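You operate a simulated robot arm through the tools that you are given. There is no shell and no other tool.

Carry out the task below with a simulated two-armed robot. There is one attempt and no reset: what you move stays moved.

## Task
Push the dented can to REJECT with the ram at 2 bar, and turn the air off again.
Fine: leave the air level at 2 bar; the sealed cans stay. Set down upright: dented small can.

Only the result counts: the job must be done as asked and must still hold three seconds after the hand-in. Knocking over, shifting, dropping, spilling or breaking anything else fails it.

## Robot
Two 7-joint arms with two-finger parallel grippers on one trunk that stands fixed in place. Base frame: the origin is at the foot of the trunk, x ahead of it, y to its left, z up. Readings come in m, rad, newtons and seconds.
The left shoulder is at [0.06, 0.143, 0.976], the right one opposite. With the tool pointing down near the work surface each hand reaches from about 0.32 to 0.74 m from the base axis, measured 20 degrees to its own side. Payload 1.57 kg a hand.
Tool frame (each hand has its own): the origin (TCP) lies between the finger pads and is the grasp point; the fingertips stand 0.03 m ahead of it; z points along the fingers, y is the line along which they close. The gripper opens to 0.11 m. The fingers are 0.024 m wide and 0.012 m thick; the gripper's body (0.048 by 0.112 m) begins 0.078 m behind the TCP.
Orientation is that of the tool frame in the base frame, as a unit quaternion [w, x, y, z]. With the fingers straight down and closing along the base's y, the tool's x points along the base's -x, its y along +y and its z along -z.

## Interface
- The arms move only by the tool send_rows. It takes "left_motion", "right_motion" or both (then of equal length, played together; a hand with none holds still); each is a list of rows, each a list of 3 entries, a list of its own where there are three numbers: the shift along the tool's x, y, z in m, then the turn, a rotation vector about the tool's x, y, z in rad, then the finger opening in m, from 0 to 0.11. In form: [[[x, y, z], [ax, ay, az], jaw], ...]. A call has 1 to 20 rows; each row is the pose to reach, as a shift and turn from the pose commanded when the call began, along the tool's axes at that moment. Each row takes 0.2 s and may step no farther than 0.05 m and 0.15 rad from the row before; otherwise, or with a gripper value out of range, the whole call is refused. A pose out of reach is approached as far as the arm can. The call stops where the force on the tool passes 40 N (or 10 N more than at its start, if that is more) or the arm is blocked; 0.2 s more then pass. The fingers move at their own pace (about 0.045 m/s each) and stop on an object; they squeeze with about 26 N. The grip force told is the motor's: it shows also when the fingers shut on nothing. Time passes only in rows, and 0.2 s behind the last, so rows that repeat a pose let the fingers close. The reply holds the time, the measured pose of the TCP, the force on the tool along the base axes, the opening and the grip force, in the units named above and with some noise, with the torque about the TCP (base axes, N m) and any sound that the robot's microphone picked up.
- Cameras (640 x 400 px; columns grow to the right, rows downward): "scene" is now at [0.0409, -0.0145, 1.58]; the picture's right is [-0.19, -0.98, 0.00], its down [-0.79, 0.15, -0.60] and it looks along [0.59, -0.12, -0.80] (base axes); focal length 351 px, centre (320, 200). "left" rides on the left gripper at [0.07, -0.016, -0.141] in its tool frame; the picture's right is [0.23, 0.97, 0.00], its down [-0.86, 0.20, -0.48] and it looks along [-0.47, 0.11, 0.88] (tool axes); focal length 222 px, centre (320, 200). "right" rides on the right gripper at [0.07, 0.016, -0.141] in its tool frame; the picture's right is [-0.23, 0.97, 0.00], its down [-0.85, -0.20, -0.48] and it looks along [-0.47, -0.11, 0.88] (tool axes); focal length 222 px, centre (320, 200). There is no depth. A picture from a camera that has moved, and an enlarged one, comes with that camera's place and axes in the base frame and with its lens.
- capture(camera): a new picture of that camera. The clock stands still meanwhile.
- raise_lower(by): slides the trunk up (or, below 0, down) by that many m; the arms and the scene camera ride with it, the base frame stays. It gives what a move gives, with no picture.
- aim_head(pan, tilt): turns the head with the scene camera to pan (to the left, within 1.501 rad either way) and tilt (down, from -0.506 to 1.204), counted from straight ahead of the robot. It gives what a move gives.
- close_up(camera, box): a new picture of the part [left, top, right, bottom] of that camera's present view, enlarged. The clock stands still meanwhile.
- finish_job(): hands the job in; it is judged then, once.

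Nothing tells you positions but the pictures and the camera data. Unless the task says otherwise, let go and move clear before handing in.

The tools are called after "Request:" as name(argument=value, ...) on one line, values as JSON. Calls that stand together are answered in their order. send_rows: Moves the arms, as the interface text tells. Its arguments: {"type":"object","properties":{"left_motion":{"type":"array","items":{"type":"array"}},"right_motion":{"type":"array","items":{"type":"array"}}},"required":[]} The other tools are called the same way: raise_lower (by) moves the trunk up or down; aim_head (pan, tilt) turns the head that bears the scene camera; capture (camera) takes a picture; close_up (camera, box) takes an enlarged picture of a part of a camera's view; finish_job () hands the job in.

At the start:

```text
clock: 0.0
left_eef_pos: [0.3888, 0.0234, 1.1655]
left_tcp_rot: [0.001, -0.001, 1.0, -0.001]
left_force: [-0.2, -0.2, 0.3]
left_ft_torque: [0.01, 0.01, 0.02]
left_opening: 0.1097
left_finger_force: 0.1
right_eef_pos: [0.3205, -0.3333, 1.1406]
right_tcp_rot: [0.0, 0.0, 1.0, -0.001]
right_force: [0.9, 1.0, -0.5]
right_ft_torque: [0.01, 0.0, 0.02]
right_opening: 0.1102
right_finger_force: 0.0
trunk travel left (down, up): [-0.575, 0.015]
head pan, tilt (commanded): [-0.194, 0.93]
```

scene: 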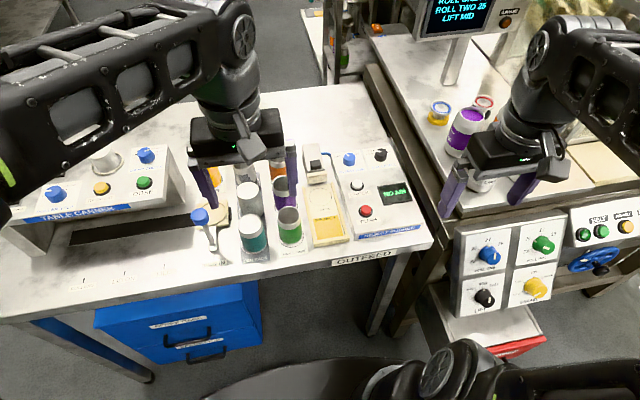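
right: 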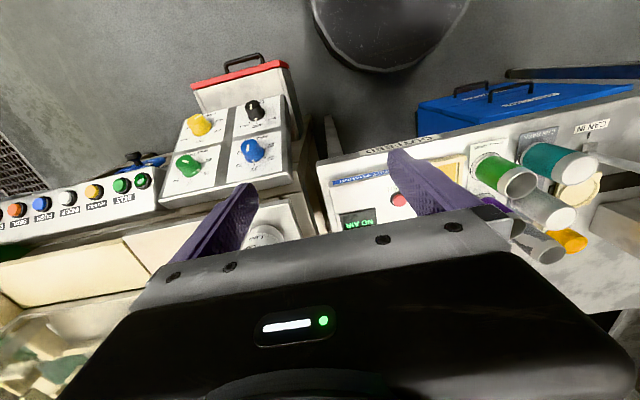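
left: 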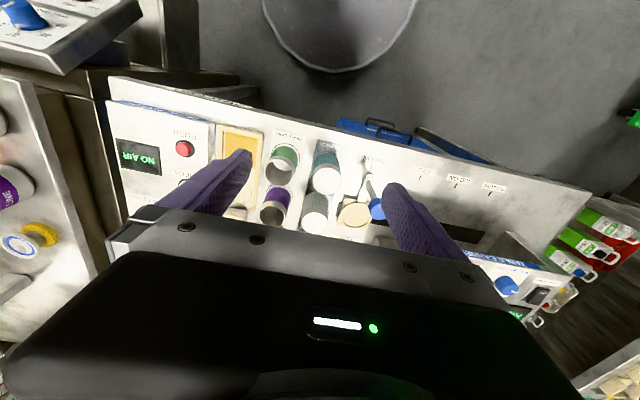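

I see a bench with cans, a can seamer/ram panel and a table canner; a display shows "NO AIR". I'll take close-ups before moving anything.

Request:
close_up(camera="scene", box=[180, 120, 440, 280])

Request:
close_up(camera="scene", box=[0, 120, 240, 270])

Request:
close_up(camera="left", box=[100, 70, 400, 260])

Request:
close_up(camera="scene", box=[400, 0, 640, 150])

```text
2.46 times, centred on (310, 200) of scene
camera zoom: at [0.0409, -0.0145, 1.58], right [-0.19, -0.98, 0.0], down [-0.79, 0.15, -0.6], along [0.59, -0.12, -0.8], focal length 865 px, centre (345, 200)
```

zoom: 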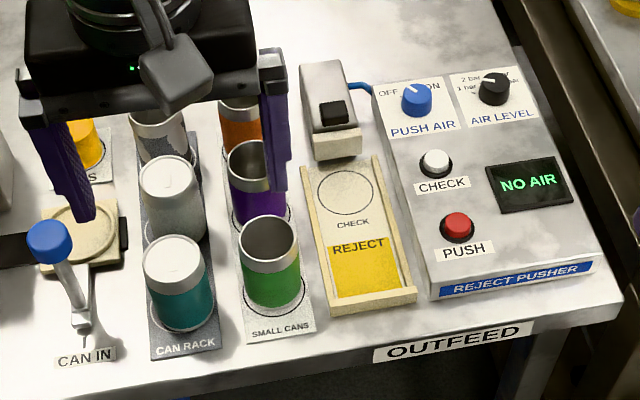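

```text
2.67 times, centred on (120, 195) of scene
camera zoom: at [0.0409, -0.0145, 1.58], right [-0.19, -0.98, 0.0], down [-0.79, 0.15, -0.6], along [0.59, -0.12, -0.8], focal length 937 px, centre (853, 213)
```

zoom: 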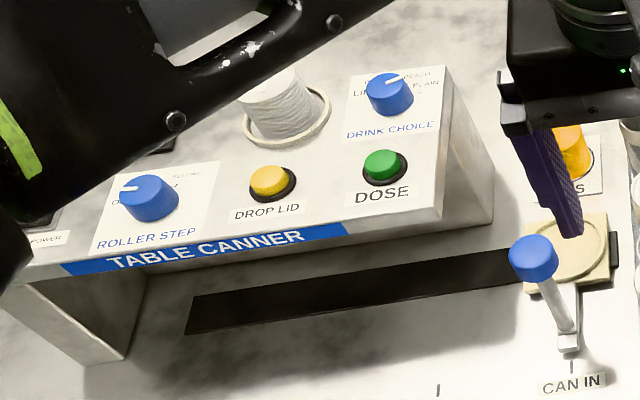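

```text
2.11 times, centred on (250, 165) of left
camera zoom: at [0.3186, 0.0059, 1.3052], right [-0.23, 0.97, 0.0], down [0.85, 0.2, 0.48], along [0.47, 0.11, -0.88], focal length 468 px, centre (467, 274)
```

zoom: 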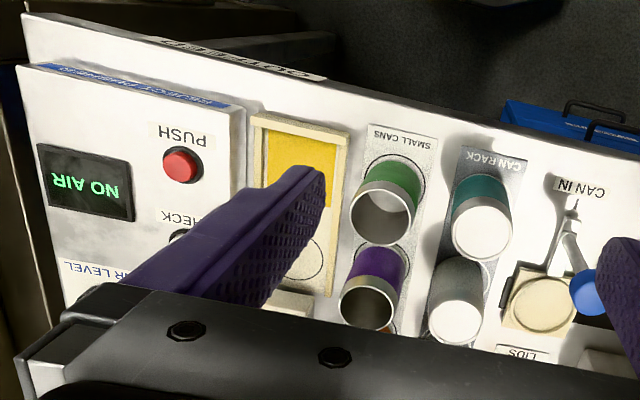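

```text
2.67 times, centred on (520, 75) of scene
camera zoom: at [0.0409, -0.0145, 1.58], right [-0.19, -0.98, 0.0], down [-0.79, 0.15, -0.6], along [0.59, -0.12, -0.8], focal length 937 px, centre (-213, 533)
```

zoom: 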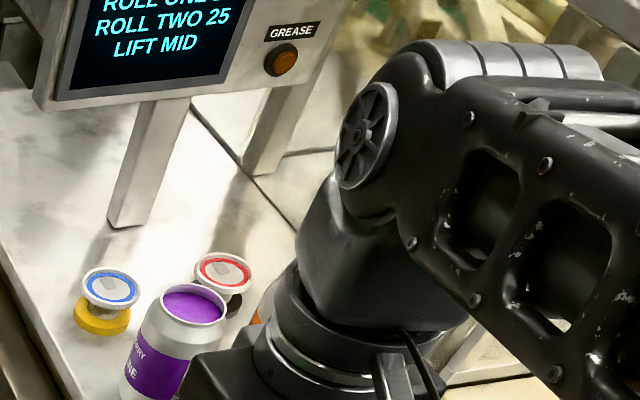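

The reject pusher with its CHECK circle and REJECT bay sits around y≈-0.2, and the left gripper hides the small cans. I'll slide the left arm out to the left to see the small cans clearly.

Request:
send_rows(left_motion=[[[0, 0.05, 0], [0, 0, 0], 0.11], [[0, 0.1, 0], [0, 0, 0], 0.11], [[0, 0.15, 0], [0, 0, 0], 0.11], [[0, 0.2, 0], [0, 0, 0], 0.11], [[0, 0.25, 0], [0, 0, 0], 0.11], [[0, 0.3, 0], [0, 0, 0], 0.11]])

Request:
capture(camera="scene")

Request:
close_up(camera="scene", box=[220, 130, 350, 270])

Request:
close_up(camera="scene", box=[300, 130, 440, 250])

Request:
capture(camera="left")

```text
clock: 1.4
left_eef_pos: [0.3893, 0.3249, 1.1629]
left_tcp_rot: [0.001, 0.0, 1.0, -0.001]
left_force: [0.5, 0.5, -0.2]
left_ft_torque: [-0.05, 0.01, -0.01]
left_opening: 0.11
left_finger_force: 0.1
left hand out of reach, approached as far as the arm can: row 2
right_eef_pos: [0.3223, -0.3296, 1.1398]
right_tcp_rot: [0.0, -0.001, 1.0, -0.001]
right_force: [0.2, -0.2, 0.0]
right_ft_torque: [-0.06, -0.03, 0.01]
right_opening: 0.1101
right_finger_force: 0.0
trunk travel left (down, up): [-0.575, 0.015]
head pan, tilt (commanded): [-0.194, 0.93]
```

```text
taken
camera scene: at [0.042, -0.0113, 1.58], right [-0.19, -0.98, 0.0], down [-0.79, 0.15, -0.6], along [0.59, -0.12, -0.8], focal length 351 px, centre (320, 200)
```

scene: 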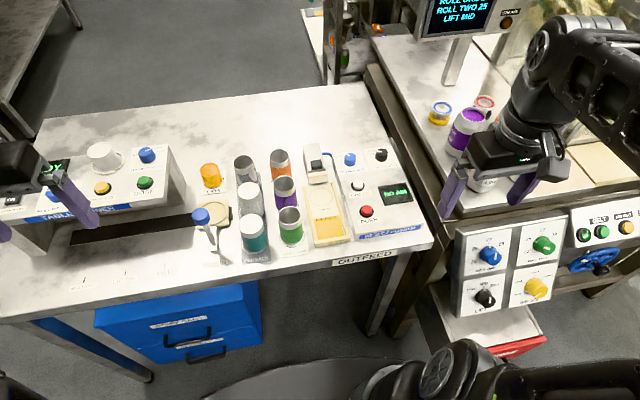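

```text
2.86 times, centred on (285, 200) of scene
camera zoom: at [0.042, -0.0113, 1.58], right [-0.19, -0.98, 0.0], down [-0.79, 0.15, -0.6], along [0.59, -0.12, -0.8], focal length 1004 px, centre (420, 200)
```

zoom: 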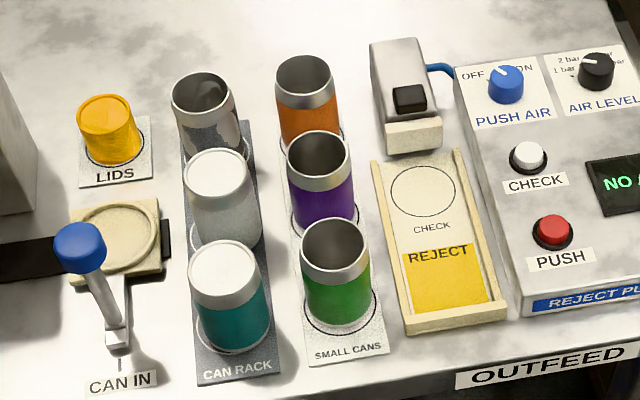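

```text
3.33 times, centred on (370, 190) of scene
camera zoom: at [0.042, -0.0113, 1.58], right [-0.19, -0.98, 0.0], down [-0.79, 0.15, -0.6], along [0.59, -0.12, -0.8], focal length 1171 px, centre (153, 233)
```

zoom: 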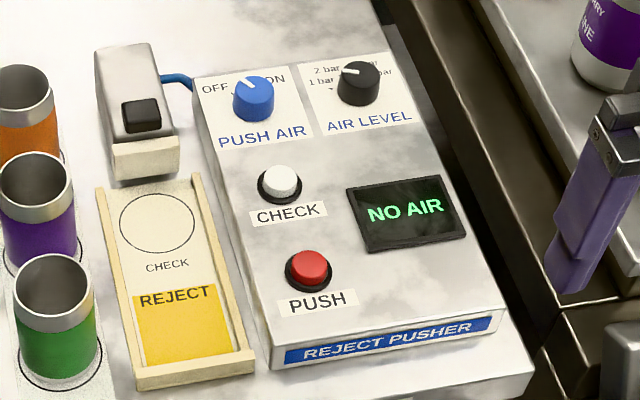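

```text
taken
camera left: at [0.319, 0.3089, 1.3032], right [-0.23, 0.97, 0.0], down [0.85, 0.2, 0.48], along [0.47, 0.11, -0.88], focal length 222 px, centre (320, 200)
```

left: 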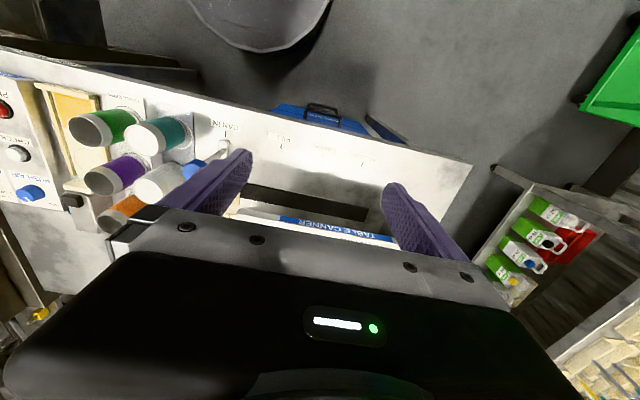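

The air is off, and the dent is not yet visible on any of the three small cans. I'll zoom from both wrist cameras to look for it and to read the dial.

Request:
close_up(camera="left", box=[20, 70, 220, 250])

Request:
close_up(camera="right", box=[320, 90, 640, 290])

Request:
close_up(camera="scene", box=[335, 135, 415, 185])

Request:
close_up(camera="scene", box=[260, 140, 310, 250])

```text
2.22 times, centred on (120, 160) of left
camera zoom: at [0.319, 0.3089, 1.3032], right [-0.23, 0.97, 0.0], down [0.85, 0.2, 0.48], along [0.47, 0.11, -0.88], focal length 494 px, centre (764, 289)
```

zoom: 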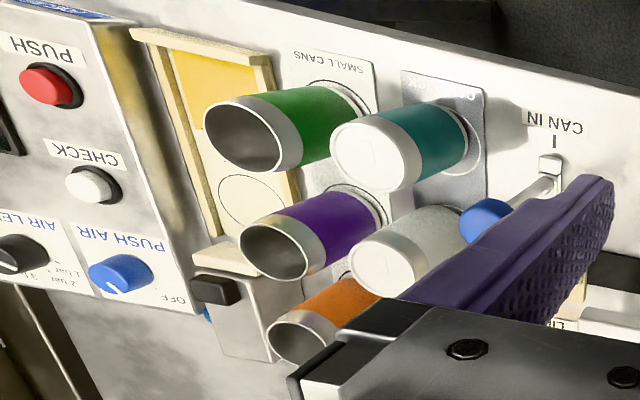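

```text
2.00 times, centred on (480, 190) of right
camera zoom: at [0.2518, -0.3141, 1.2804], right [0.23, 0.97, 0.0], down [0.86, -0.2, 0.48], along [0.47, -0.11, -0.88], focal length 444 px, centre (0, 220)
```

zoom: 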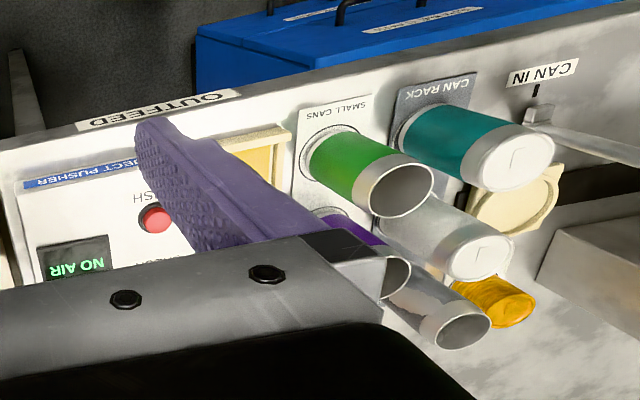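

```text
8.00 times, centred on (375, 160) of scene
camera zoom: at [0.042, -0.0113, 1.58], right [-0.19, -0.98, 0.0], down [-0.79, 0.15, -0.6], along [0.59, -0.12, -0.8], focal length 2810 px, centre (-120, 520)
```

zoom: 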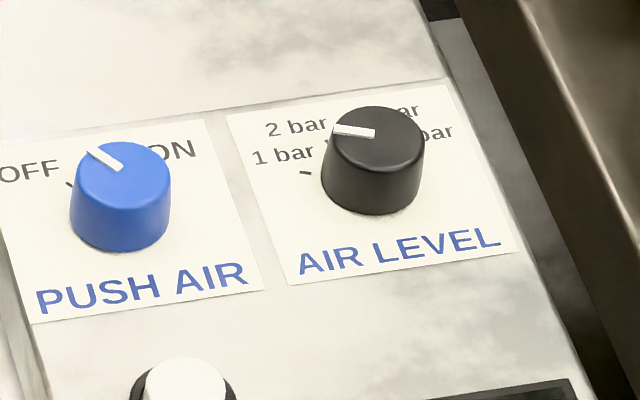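

```text
3.64 times, centred on (285, 195) of scene
camera zoom: at [0.042, -0.0113, 1.58], right [-0.19, -0.98, 0.0], down [-0.79, 0.15, -0.6], along [0.59, -0.12, -0.8], focal length 1277 px, centre (447, 218)
```

zoom: 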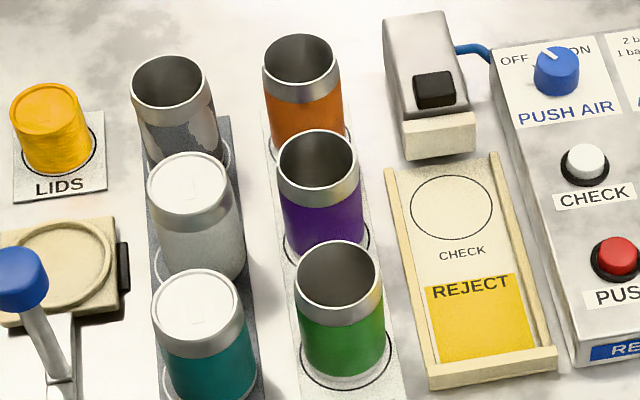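

Small cans are about 52 mm wide with tops near z≈0.947, centred at roughly x=0.476 (green), 0.560 (purple) and 0.645 (orange), y≈-0.03. I'll zoom tightly into each one to find the dent.

Request:
close_up(camera="scene", box=[262, 142, 302, 182])

Request:
close_up(camera="scene", box=[265, 170, 305, 215])

Request:
close_up(camera="scene", box=[270, 200, 310, 250])

Request:
close_up(camera="left", box=[60, 100, 150, 160])

Request:
close_up(camera="left", box=[75, 140, 165, 240])

Request:
close_up(camera="right", box=[450, 130, 570, 220])

```text
10.00 times, centred on (282, 162) of scene
camera zoom: at [0.042, -0.0113, 1.58], right [-0.19, -0.98, 0.0], down [-0.79, 0.15, -0.6], along [0.59, -0.12, -0.8], focal length 3512 px, centre (700, 580)
```

zoom: 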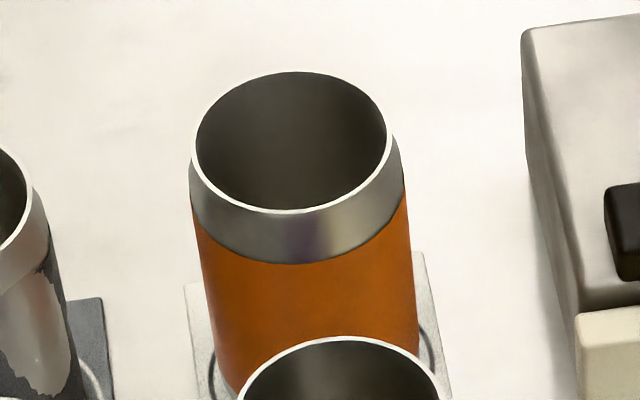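

```text
8.89 times, centred on (285, 192) of scene
camera zoom: at [0.042, -0.0113, 1.58], right [-0.19, -0.98, 0.0], down [-0.79, 0.15, -0.6], along [0.59, -0.12, -0.8], focal length 3122 px, centre (631, 267)
```

zoom: 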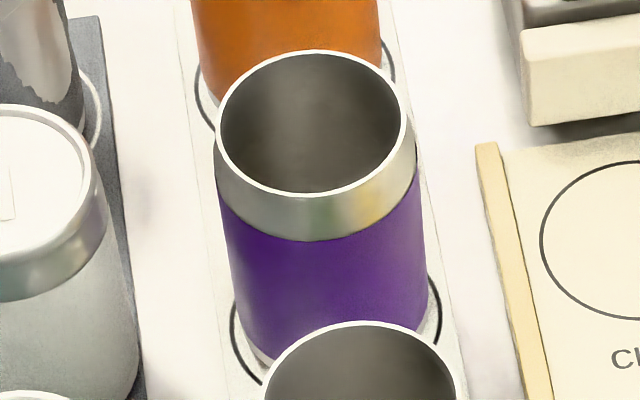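

```text
8.00 times, centred on (290, 225) of scene
camera zoom: at [0.042, -0.0113, 1.58], right [-0.19, -0.98, 0.0], down [-0.79, 0.15, -0.6], along [0.59, -0.12, -0.8], focal length 2810 px, centre (560, 0)
```

zoom: 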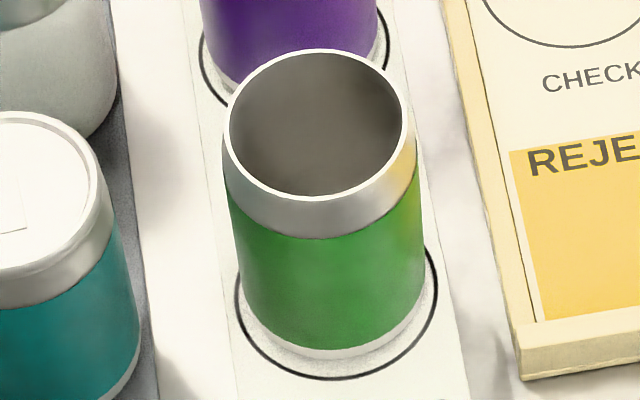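

```text
6.67 times, centred on (105, 130) of left
camera zoom: at [0.319, 0.3089, 1.3032], right [-0.23, 0.97, 0.0], down [0.85, 0.2, 0.48], along [0.47, 0.11, -0.88], focal length 1481 px, centre (1753, 667)
```

zoom: 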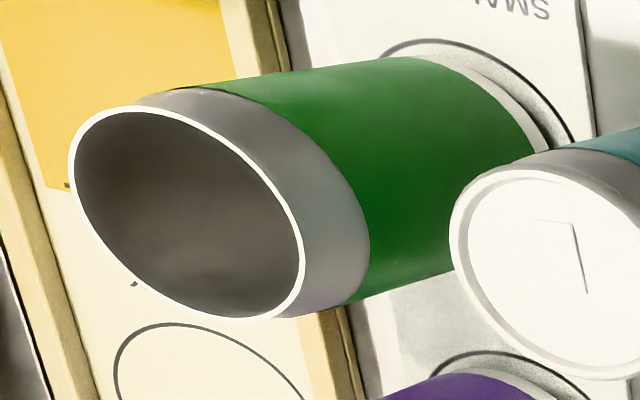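

```text
4.00 times, centred on (120, 190) of left
camera zoom: at [0.319, 0.3089, 1.3032], right [-0.23, 0.97, 0.0], down [0.85, 0.2, 0.48], along [0.47, 0.11, -0.88], focal length 888 px, centre (1120, 240)
```

zoom: 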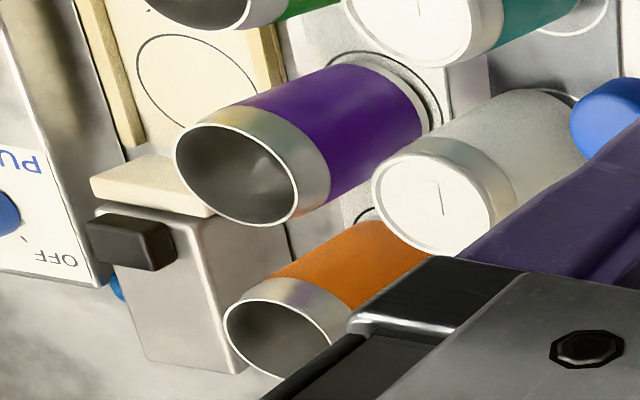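

```text
4.44 times, centred on (510, 175) of right
camera zoom: at [0.2518, -0.3141, 1.2804], right [0.23, 0.97, 0.0], down [0.86, -0.2, 0.48], along [0.47, -0.11, -0.88], focal length 987 px, centre (-524, 311)
```

zoom: 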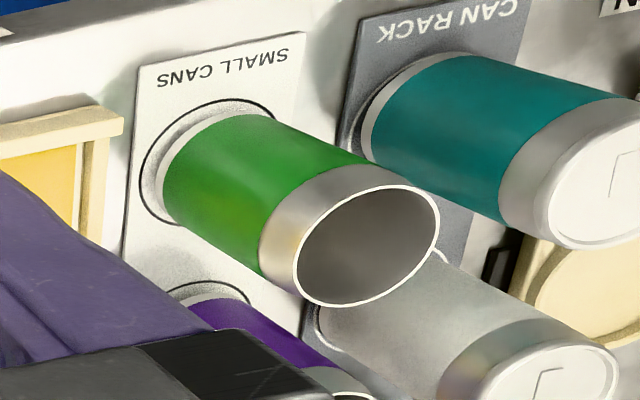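

The orange can's lower left edge looks suspicious, but that isn't conclusive. I'll bring both wrist cameras forward, still well above the table, to view the can sides from left and right.

Request:
send_rows(left_motion=[[[-0.032, 0, 0.006], [0, 0, 0], 0.11], [[-0.064, 0, 0.012], [0, 0, 0], 0.11], [[-0.096, 0, 0.018], [0, 0, 0], 0.11], [[-0.128, 0, 0.024], [0, 0, 0], 0.11], [[-0.16, 0, 0.03], [0, 0, 0], 0.11]], right_motion=[[[-0.036, -0.002, 0.016], [0, 0, 0], 0.11], [[-0.072, -0.004, 0.032], [0, 0, 0], 0.11], [[-0.108, -0.006, 0.048], [0, 0, 0], 0.11], [[-0.144, -0.008, 0.064], [0, 0, 0], 0.11], [[-0.18, -0.01, 0.08], [0, 0, 0], 0.11]])

Request:
capture(camera="left")

Request:
capture(camera="right")

Request:
capture(camera="scene")

```text
clock: 2.6
left_eef_pos: [0.5298, 0.3219, 1.1398]
left_tcp_rot: [0.002, 0.001, 1.0, 0.0]
left_force: [0.6, 0.2, -0.5]
left_ft_torque: [0.03, 0.0, 0.02]
left_opening: 0.1101
left_finger_force: 0.0
left hand out of reach, approached as far as the arm can: row 5
right_eef_pos: [0.5014, -0.3426, 1.0593]
right_tcp_rot: [0.0, 0.0, 1.0, 0.0]
right_force: [-0.4, -0.3, 0.6]
right_ft_torque: [-0.01, 0.01, -0.01]
right_opening: 0.11
right_finger_force: 0.1
trunk travel left (down, up): [-0.575, 0.015]
head pan, tilt (commanded): [-0.194, 0.93]
```

```text
taken
camera left: at [0.4584, 0.3053, 1.2792], right [-0.23, 0.97, 0.0], down [0.85, 0.2, 0.48], along [0.47, 0.11, -0.88], focal length 222 px, centre (320, 200)
```

left: 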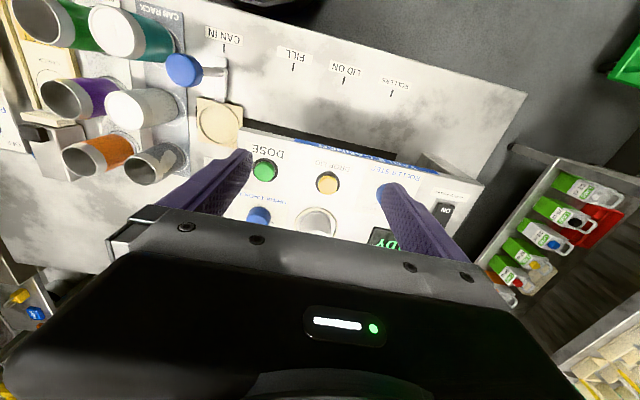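

```text
taken
camera right: at [0.4321, -0.3277, 1.2001], right [0.23, 0.97, 0.0], down [0.85, -0.2, 0.48], along [0.47, -0.11, -0.88], focal length 222 px, centre (320, 200)
```

right: 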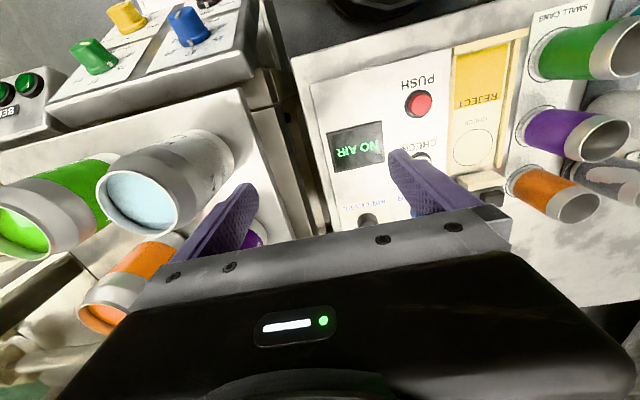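

```text
taken
camera scene: at [0.0416, -0.0148, 1.58], right [-0.19, -0.98, 0.0], down [-0.79, 0.15, -0.6], along [0.59, -0.12, -0.8], focal length 351 px, centre (320, 200)
```

scene: 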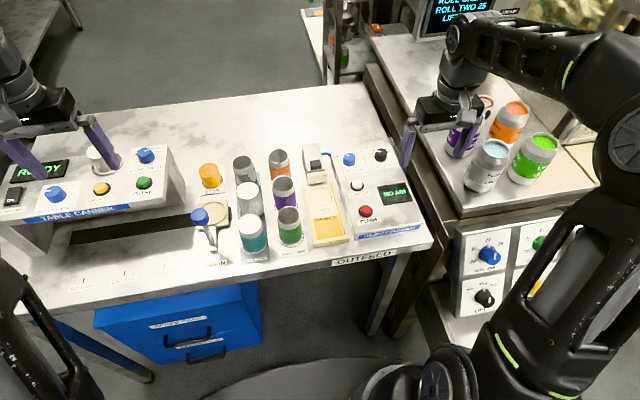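

The right gripper is hovering over the drinks cans on the right-hand machine, so I will not lower there. Zooming into the small cans from both wrist views.

Request:
close_up(camera="left", box=[30, 110, 200, 200])

Request:
close_up(camera="left", box=[0, 0, 140, 130])

Request:
close_up(camera="right", box=[500, 90, 640, 230])

Request:
close_up(camera="right", box=[520, 0, 640, 90])

```text
3.76 times, centred on (115, 155) of left
camera zoom: at [0.4584, 0.3053, 1.2792], right [-0.23, 0.97, 0.0], down [0.85, 0.2, 0.48], along [0.47, 0.11, -0.88], focal length 836 px, centre (1092, 369)
```

zoom: 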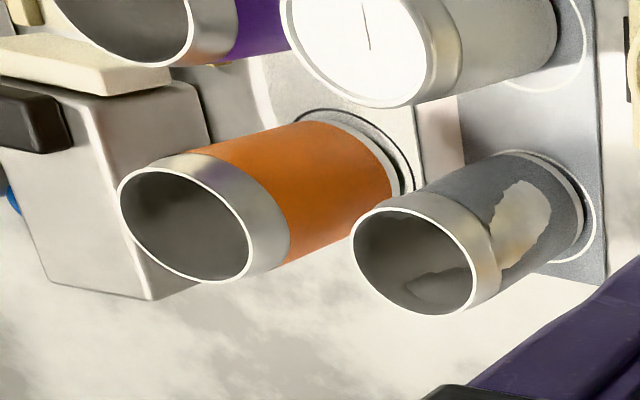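

```text
3.08 times, centred on (70, 65) of left
camera zoom: at [0.4584, 0.3053, 1.2792], right [-0.23, 0.97, 0.0], down [0.85, 0.2, 0.48], along [0.47, 0.11, -0.88], focal length 684 px, centre (1089, 615)
```

zoom: 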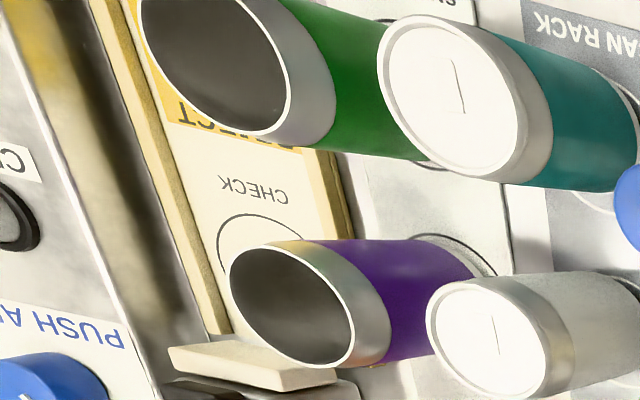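

```text
2.86 times, centred on (570, 160) of right
camera zoom: at [0.4321, -0.3277, 1.2001], right [0.23, 0.97, 0.0], down [0.85, -0.2, 0.48], along [0.47, -0.11, -0.88], focal length 635 px, centre (-394, 314)
```

zoom: 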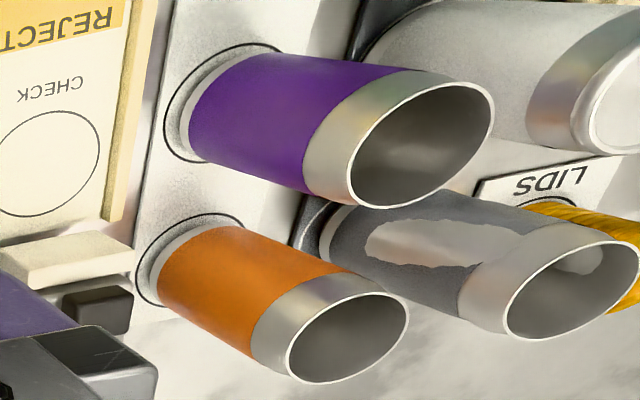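

```text
4.44 times, centred on (580, 45) of right
camera zoom: at [0.4321, -0.3277, 1.2001], right [0.23, 0.97, 0.0], down [0.85, -0.2, 0.48], along [0.47, -0.11, -0.88], focal length 987 px, centre (-836, 889)
```

zoom: 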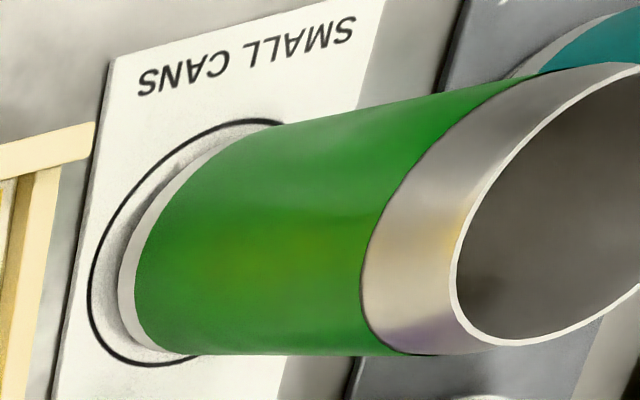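

No dent shows from the front, left or right, so it must face away (+x). I'll bring the right gripper above the pusher and yaw it so its camera looks back toward the cans, staying well above everything.

Request:
send_rows(right_motion=[[[-0.01, 0.02, -0.002], [0, 0, -0.15], 0.08], [[-0.02, 0.04, -0.004], [0, 0, -0.3], 0.06], [[-0.03, 0.06, -0.006], [0, 0, -0.45], 0.04], [[-0.04, 0.08, -0.008], [0, 0, -0.6], 0.02], [[-0.05, 0.1, -0.01], [0, 0, -0.75], 0.02], [[-0.06, 0.12, -0.01], [0, 0, -0.9], 0.02], [[-0.07, 0.13, -0.01], [0, 0, -1.05], 0.02], [[-0.08, 0.13, -0.01], [0, 0, -1.2], 0.02], [[-0.09, 0.13, -0.01], [0, 0, -1.35], 0.02], [[-0.1, 0.13, -0.01], [0, 0, -1.5], 0.02]])

Request:
capture(camera="right")

Request:
capture(camera="scene")

```text
clock: 4.8
left_eef_pos: [0.5288, 0.3233, 1.1388]
left_tcp_rot: [0.001, 0.0, 1.0, 0.0]
left_force: [-0.4, 0.1, 1.4]
left_ft_torque: [0.04, 0.02, -0.01]
left_opening: 0.11
left_finger_force: 0.1
right_eef_pos: [0.6005, -0.2115, 1.0697]
right_tcp_rot: [0.0, -0.683, 0.73, 0.0]
right_force: [-0.1, -0.2, 1.1]
right_ft_torque: [0.0, -0.01, -0.04]
right_opening: 0.0201
right_finger_force: 0.0
trunk travel left (down, up): [-0.575, 0.015]
head pan, tilt (commanded): [-0.194, 0.93]
```

```text
taken
camera right: at [0.5803, -0.2814, 1.2099], right [-0.96, 0.29, 0.0], down [0.26, 0.84, 0.48], along [0.14, 0.46, -0.88], focal length 222 px, centre (320, 200)
```

right: 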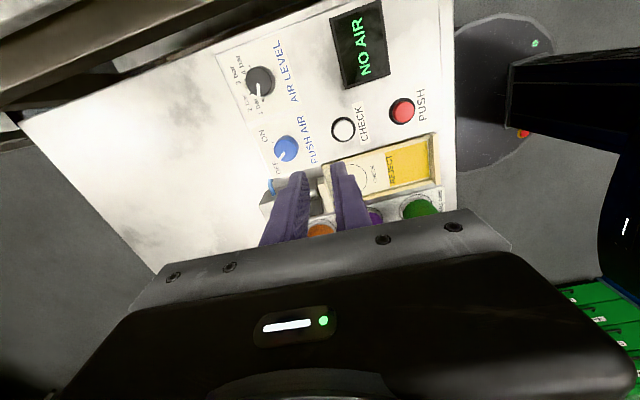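

```text
taken
camera scene: at [0.0415, -0.0144, 1.58], right [-0.19, -0.98, 0.0], down [-0.79, 0.15, -0.6], along [0.59, -0.12, -0.8], focal length 351 px, centre (320, 200)
```

scene: 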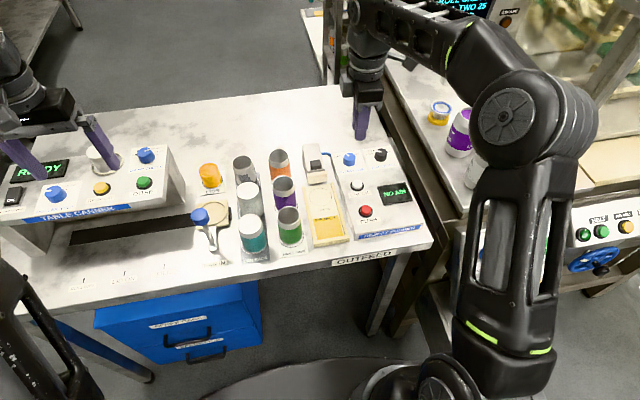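

Yaw works. I'll continue to turn and shift over the ram so the right camera looks back at the far sides of the small cans, with fingertips kept near z≈1.01.

Request:
send_rows(right_motion=[[[-0.013, -0.012, 0.003], [0, 0, -0.15], 0.04], [[-0.026, -0.024, 0.006], [0, 0, -0.3], 0.06], [[-0.039, -0.036, 0.01], [0, 0, -0.45], 0.08], [[-0.052, -0.048, 0.014], [0, 0, -0.6], 0.1], [[-0.065, -0.06, 0.018], [0, 0, -0.75], 0.11], [[-0.08, -0.072, 0.022], [0, 0, -0.9], 0.11], [[-0.095, -0.083, 0.026], [0, 0, -1.05], 0.11], [[-0.107, -0.093, 0.03], [0, 0, -1.2], 0.11]])

Request:
capture(camera="right")

Request:
capture(camera="scene")

```text
clock: 6.6
left_eef_pos: [0.5295, 0.3204, 1.1383]
left_tcp_rot: [0.001, 0.001, 1.0, 0.0]
left_force: [1.1, -1.2, 0.2]
left_ft_torque: [0.09, -0.02, -0.03]
left_opening: 0.1099
left_finger_force: 0.0
right_eef_pos: [0.6525, -0.1513, 1.0394]
right_tcp_rot: [0.0, 0.97, -0.243, 0.001]
right_force: [0.2, -0.7, -0.2]
right_ft_torque: [0.08, -0.02, 0.02]
right_opening: 0.11
right_finger_force: 0.0
right hand out of reach, approached as far as the arm can: row 4, 5, 6, 7, 8
trunk travel left (down, up): [-0.575, 0.015]
head pan, tilt (commanded): [-0.194, 0.93]
```

```text
taken
camera right: at [0.7054, -0.1998, 1.1802], right [-0.66, -0.75, 0.0], down [-0.66, 0.58, 0.48], along [-0.36, 0.32, -0.88], focal length 222 px, centre (320, 200)
```

right: 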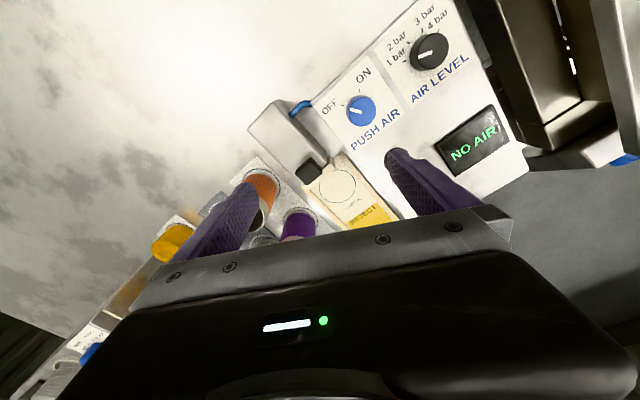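

```text
taken
camera scene: at [0.0407, -0.0174, 1.58], right [-0.19, -0.98, 0.0], down [-0.79, 0.16, -0.6], along [0.59, -0.11, -0.8], focal length 351 px, centre (320, 200)
```

scene: 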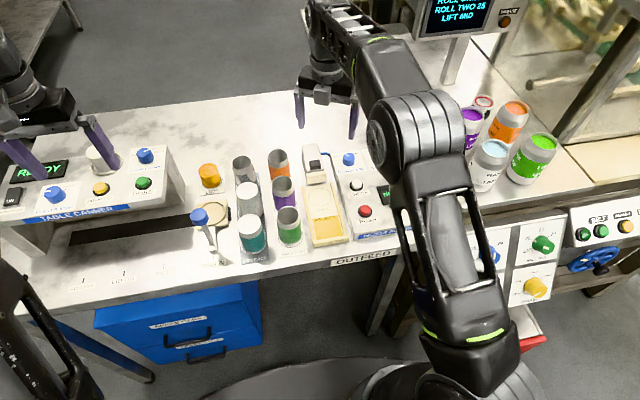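

Request:
close_up(camera="right", box=[190, 160, 340, 250])

Request:
close_up(camera="right", box=[300, 0, 500, 130])

Request:
close_up(camera="scene", box=[330, 140, 430, 200])

```text
4.27 times, centred on (265, 205) of right
camera zoom: at [0.7054, -0.1998, 1.1802], right [-0.66, -0.75, 0.0], down [-0.66, 0.58, 0.48], along [-0.36, 0.32, -0.88], focal length 948 px, centre (555, 179)
```

zoom: 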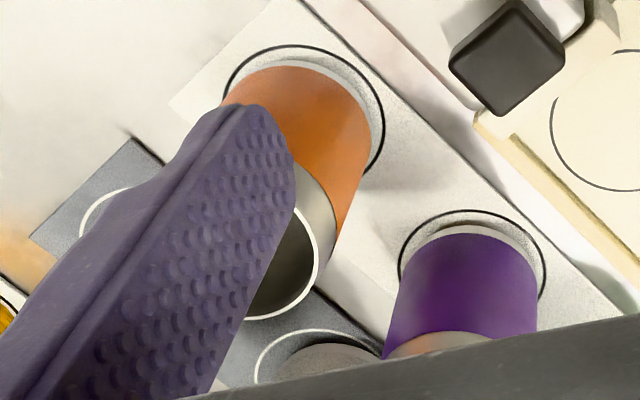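

```text
3.08 times, centred on (400, 65) of right
camera zoom: at [0.7054, -0.1998, 1.1802], right [-0.66, -0.75, 0.0], down [-0.66, 0.58, 0.48], along [-0.36, 0.32, -0.88], focal length 684 px, centre (74, 615)
```

zoom: 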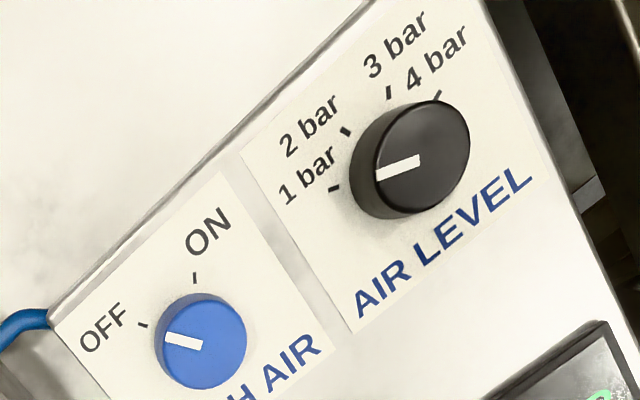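

```text
6.40 times, centred on (380, 170) of scene
camera zoom: at [0.0407, -0.0174, 1.58], right [-0.19, -0.98, 0.0], down [-0.79, 0.16, -0.6], along [0.59, -0.11, -0.8], focal length 2248 px, centre (-64, 392)
```

zoom: 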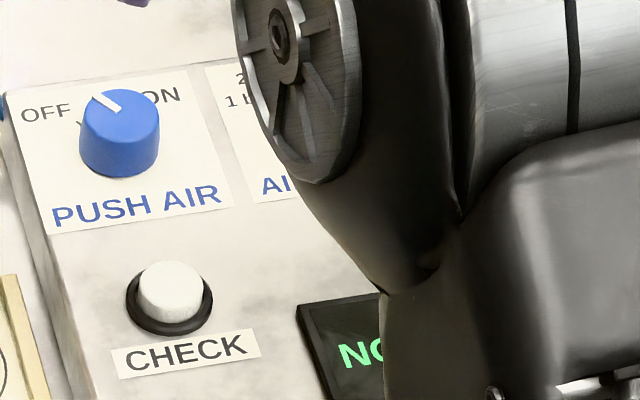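

The dials are clear now: PUSH AIR is at OFF, AIR LEVEL is at 1 bar (positions 1-2-3-4 clockwise). The finger hides part of the orange can, so I'll close the fingers and look again.

Request:
send_rows(right_motion=[[[0, 0, 0], [0, 0, 0], 0.06], [[0, 0, 0], [0, 0, 0], 0.03], [[0, 0, 0], [0, 0, 0], 0.0], [[0, 0, 0], [0, 0, 0], 0.0], [[0, 0, 0], [0, 0, 0], 0.0], [[0, 0, 0], [0, 0, 0], 0.0]])

Request:
capture(camera="right")

Request:
close_up(camera="right", box=[190, 160, 340, 250])

```text
clock: 8.0
left_eef_pos: [0.5287, 0.3228, 1.1384]
left_tcp_rot: [0.002, 0.0, 1.0, -0.001]
left_force: [-0.1, 0.2, -0.7]
left_ft_torque: [-0.04, 0.01, -0.01]
left_opening: 0.1099
left_finger_force: 0.0
right_eef_pos: [0.6515, -0.1479, 1.0404]
right_tcp_rot: [-0.001, 0.97, -0.243, 0.0]
right_force: [-0.3, 0.6, 0.3]
right_ft_torque: [0.02, -0.02, 0.02]
right_opening: 0.0
right_finger_force: 5.7
trunk travel left (down, up): [-0.575, 0.015]
head pan, tilt (commanded): [-0.194, 0.93]
```

```text
taken
camera right: at [0.7055, -0.1973, 1.1808], right [-0.66, -0.75, 0.0], down [-0.66, 0.58, 0.48], along [-0.36, 0.32, -0.88], focal length 222 px, centre (320, 200)
```

right: 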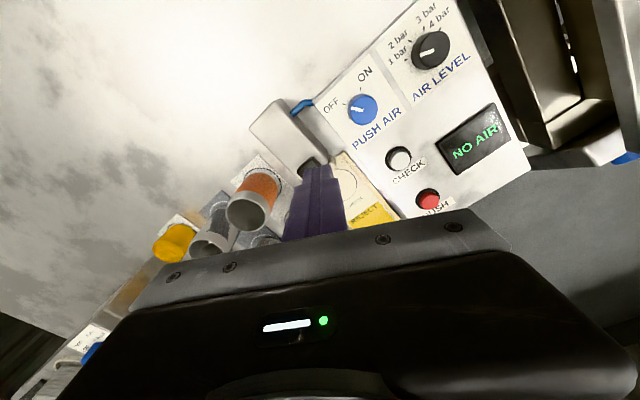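

```text
4.27 times, centred on (265, 205) of right
camera zoom: at [0.7055, -0.1973, 1.1808], right [-0.66, -0.75, 0.0], down [-0.66, 0.58, 0.48], along [-0.36, 0.32, -0.88], focal length 948 px, centre (555, 179)
```

zoom: 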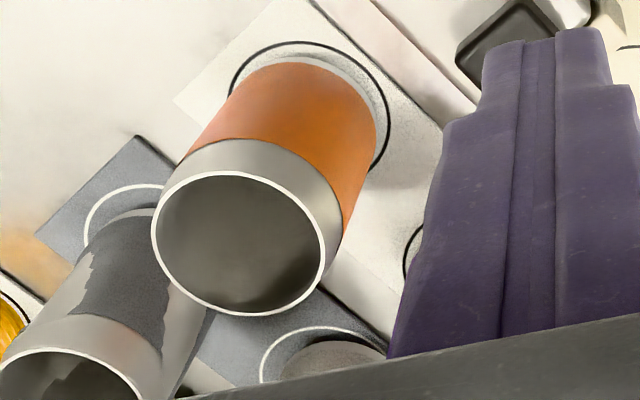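

The orange can is smooth all round, and the open grey can at the back of the CAN RACK shows odd jagged patches inside and outside. I'll inspect that one closely from every camera.

Request:
close_up(camera="right", box=[180, 190, 250, 260])

Request:
close_up(camera="left", box=[115, 140, 195, 195])

Request:
close_up(camera="scene", box=[225, 148, 270, 193])

```text
5.71 times, centred on (215, 225) of right
camera zoom: at [0.7055, -0.1973, 1.1808], right [-0.66, -0.75, 0.0], down [-0.66, 0.58, 0.48], along [-0.36, 0.32, -0.88], focal length 1269 px, centre (920, 57)
```

zoom: 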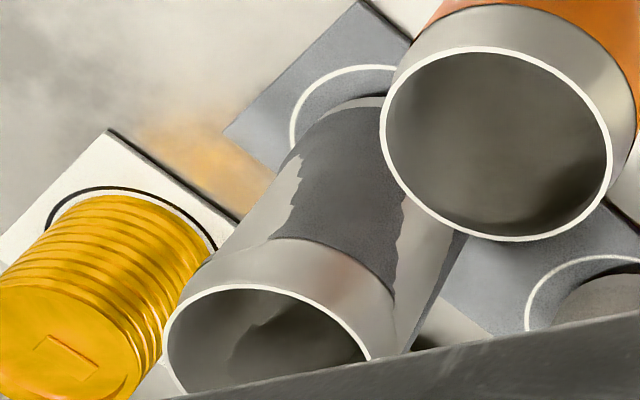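

```text
7.27 times, centred on (155, 168) of left
camera zoom: at [0.4577, 0.3057, 1.2792], right [-0.23, 0.97, 0.0], down [0.85, 0.2, 0.48], along [0.47, 0.11, -0.88], focal length 1615 px, centre (1520, 436)
```

zoom: 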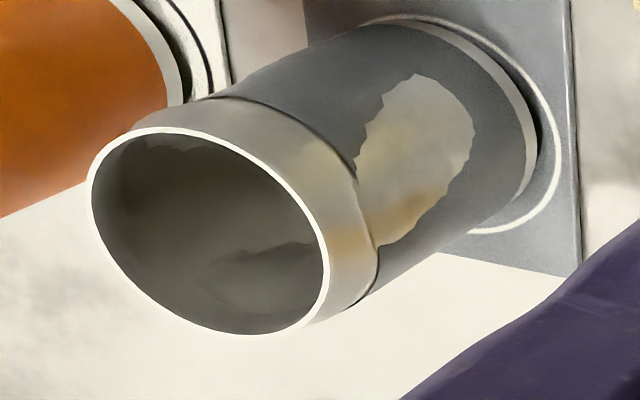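

```text
8.89 times, centred on (248, 170) of scene
camera zoom: at [0.0411, -0.0144, 1.58], right [-0.19, -0.98, 0.0], down [-0.79, 0.15, -0.6], along [0.59, -0.12, -0.8], focal length 3122 px, centre (964, 462)
```

zoom: 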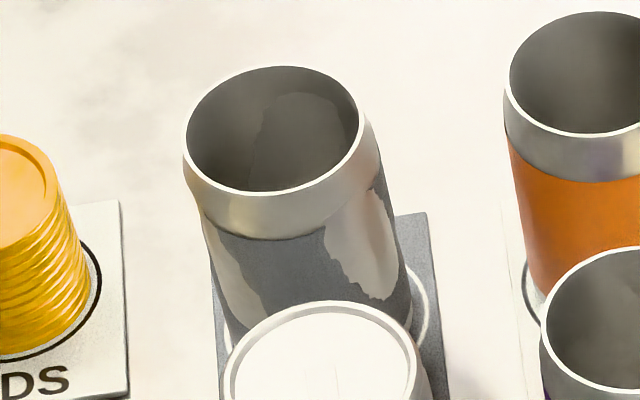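

The open grey can at the back of the CAN RACK is the dented one: its metal wall bulges jaggedly through the label inside and out, while all the others are round. I place it at about (0.649, 0.058) with its top at z≈0.95, and the CHECK circle at about (0.575, -0.119). I'll park the right arm first so the left arm can carry the can.

Request:
send_rows(right_motion=[[[-0.009, 0.021, -0.006], [0, 0, 0.15], 0.0], [[-0.018, 0.042, -0.012], [0, 0, 0.3], 0.0], [[-0.027, 0.063, -0.018], [0, 0, 0.45], 0.0], [[-0.037, 0.083, -0.025], [0, 0, 0.6], 0.0], [[-0.046, 0.104, -0.031], [0, 0, 0.75], 0.0], [[-0.055, 0.125, -0.037], [0, 0, 0.9], 0.0], [[-0.064, 0.146, -0.043], [0, 0, 1.05], 0.0], [[-0.073, 0.166, -0.049], [0, 0, 1.2], 0.0], [[-0.082, 0.187, -0.055], [0, 0, 1.35], 0.0], [[-0.092, 0.208, -0.062], [0, 0, 1.5], 0.0], [[-0.101, 0.229, -0.068], [0, 0, 1.65], 0.0], [[-0.11, 0.249, -0.074], [0, 0, 1.8], 0.0], [[-0.119, 0.27, -0.08], [0, 0, 1.95], 0.0]])

Request:
capture(camera="scene")

Request:
close_up(camera="left", box=[180, 100, 480, 260])

```text
clock: 10.8
left_eef_pos: [0.5288, 0.3233, 1.1389]
left_tcp_rot: [0.002, 0.0, 1.0, 0.0]
left_force: [-0.3, 0.1, 0.2]
left_ft_torque: [-0.01, -0.02, -0.04]
left_opening: 0.1102
left_finger_force: 0.1
right_eef_pos: [0.4287, -0.3398, 1.1214]
right_tcp_rot: [0.0, -0.365, 0.931, 0.0]
right_force: [-0.3, -0.3, 0.5]
right_ft_torque: [0.0, 0.01, 0.0]
right_opening: 0.0
right_finger_force: 21.4
trunk travel left (down, up): [-0.575, 0.015]
head pan, tilt (commanded): [-0.194, 0.93]
```

```text
taken
camera scene: at [0.0403, -0.0148, 1.58], right [-0.19, -0.98, 0.0], down [-0.79, 0.15, -0.6], along [0.59, -0.12, -0.8], focal length 351 px, centre (320, 200)
```

scene: 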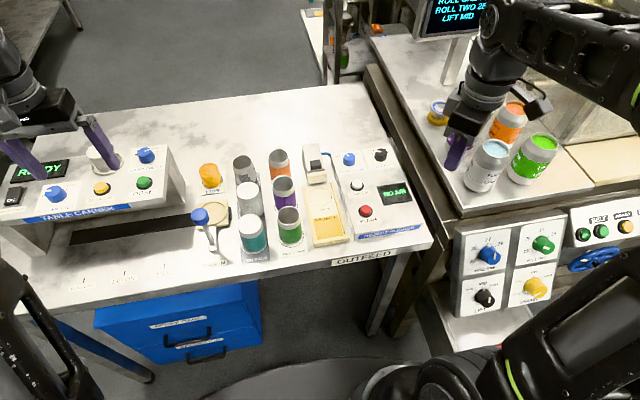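

```text
2.13 times, centred on (330, 180) of left
camera zoom: at [0.457, 0.3054, 1.2795], right [-0.23, 0.97, 0.0], down [0.85, 0.2, 0.48], along [0.47, 0.11, -0.88], focal length 474 px, centre (299, 243)
```

zoom: 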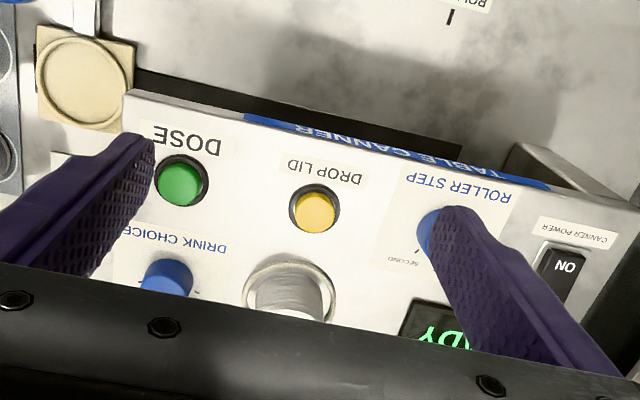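

The right arm is parked with a clear view of the bench. Next the left hand goes to a hover above the dented can, passing high over the canner and its lever.

Request:
send_rows(left_motion=[[[0, -0.045, 0], [0, 0, 0], 0.11], [[0, -0.09, 0], [0, 0, 0], 0.11], [[0, -0.135, 0], [0, 0, 0], 0.1], [[0, -0.18, 0], [0, 0, 0], 0.09], [[0, -0.225, 0], [0, 0, 0], 0.078], [[0, -0.265, 0], [0, 0, 0], 0.078], [[-0.03, -0.265, 0.03], [0, 0, 0], 0.078], [[-0.06, -0.265, 0.06], [0, 0, 0], 0.078], [[-0.09, -0.265, 0.09], [0, 0, 0], 0.078], [[-0.12, -0.265, 0.11], [0, 0, 0], 0.078]])

Request:
capture(camera="left")

Request:
close_up(camera="scene", box=[180, 80, 360, 260])

Request:
capture(camera="right")

```text
clock: 13.0
left_eef_pos: [0.6371, 0.0575, 1.0365]
left_tcp_rot: [0.002, 0.001, 1.0, -0.001]
left_force: [-0.1, -0.1, -0.7]
left_ft_torque: [0.02, -0.01, -0.03]
left_opening: 0.0782
left_finger_force: 0.0
left hand out of reach, approached as far as the arm can: row 10
right_eef_pos: [0.4291, -0.3391, 1.1199]
right_tcp_rot: [0.0, -0.367, 0.93, -0.001]
right_force: [0.4, -0.2, 0.3]
right_ft_torque: [0.03, 0.01, 0.0]
right_opening: 0.0
right_finger_force: 21.4
trunk travel left (down, up): [-0.575, 0.015]
head pan, tilt (commanded): [-0.194, 0.93]
```

```text
taken
camera left: at [0.5671, 0.0401, 1.176], right [-0.23, 0.97, 0.0], down [0.85, 0.2, 0.48], along [0.47, 0.11, -0.88], focal length 222 px, centre (320, 200)
```

left: 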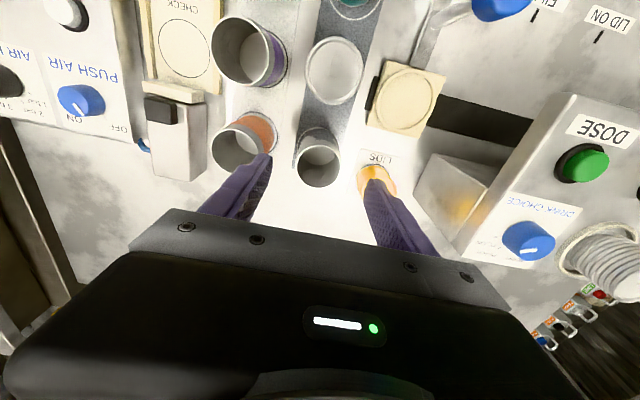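

```text
2.22 times, centred on (270, 170) of scene
camera zoom: at [0.0406, -0.0148, 1.58], right [-0.19, -0.98, 0.0], down [-0.79, 0.15, -0.6], along [0.59, -0.12, -0.8], focal length 780 px, centre (431, 267)
```

zoom: 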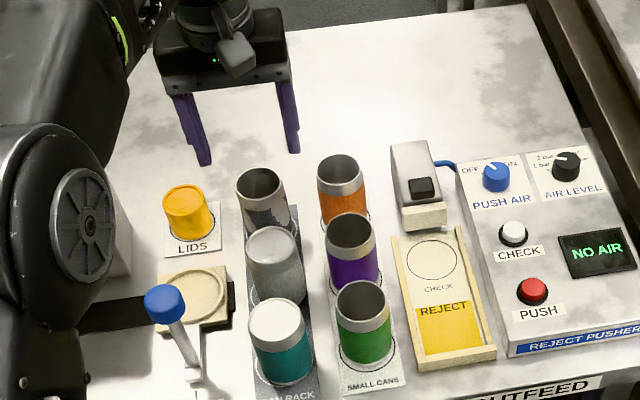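

```text
taken
camera right: at [0.367, -0.3759, 1.2608], right [-0.5, 0.87, 0.0], down [0.76, 0.44, 0.48], along [0.42, 0.24, -0.88], focal length 222 px, centre (320, 200)
```

right: 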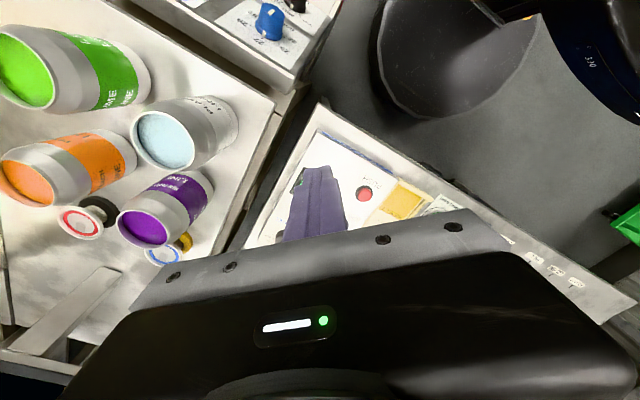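

The hand is hovering above the dented can, which sits between the fingers in the left view. I'll zoom in to refine its centre before descending.

Request:
close_up(camera="left", box=[190, 90, 430, 240])

Request:
close_up(camera="scene", box=[215, 140, 305, 200])

```text
2.67 times, centred on (310, 165) of left
camera zoom: at [0.5671, 0.0401, 1.176], right [-0.23, 0.97, 0.0], down [0.85, 0.2, 0.48], along [0.47, 0.11, -0.88], focal length 592 px, centre (347, 293)
```

zoom: 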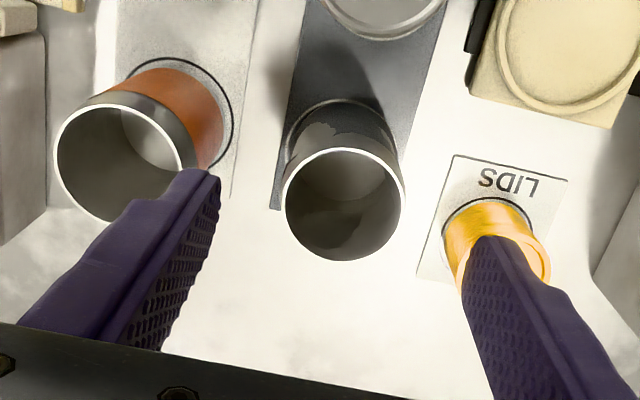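

```text
6.67 times, centred on (260, 170) of scene
camera zoom: at [0.0406, -0.0148, 1.58], right [-0.19, -0.98, 0.0], down [-0.79, 0.15, -0.6], along [0.59, -0.12, -0.8], focal length 2342 px, centre (720, 400)
```

zoom: 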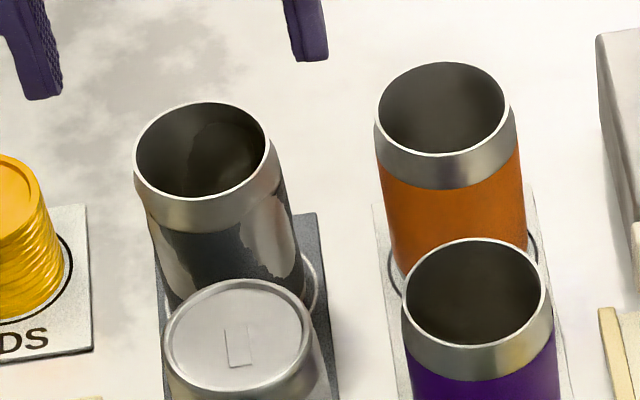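

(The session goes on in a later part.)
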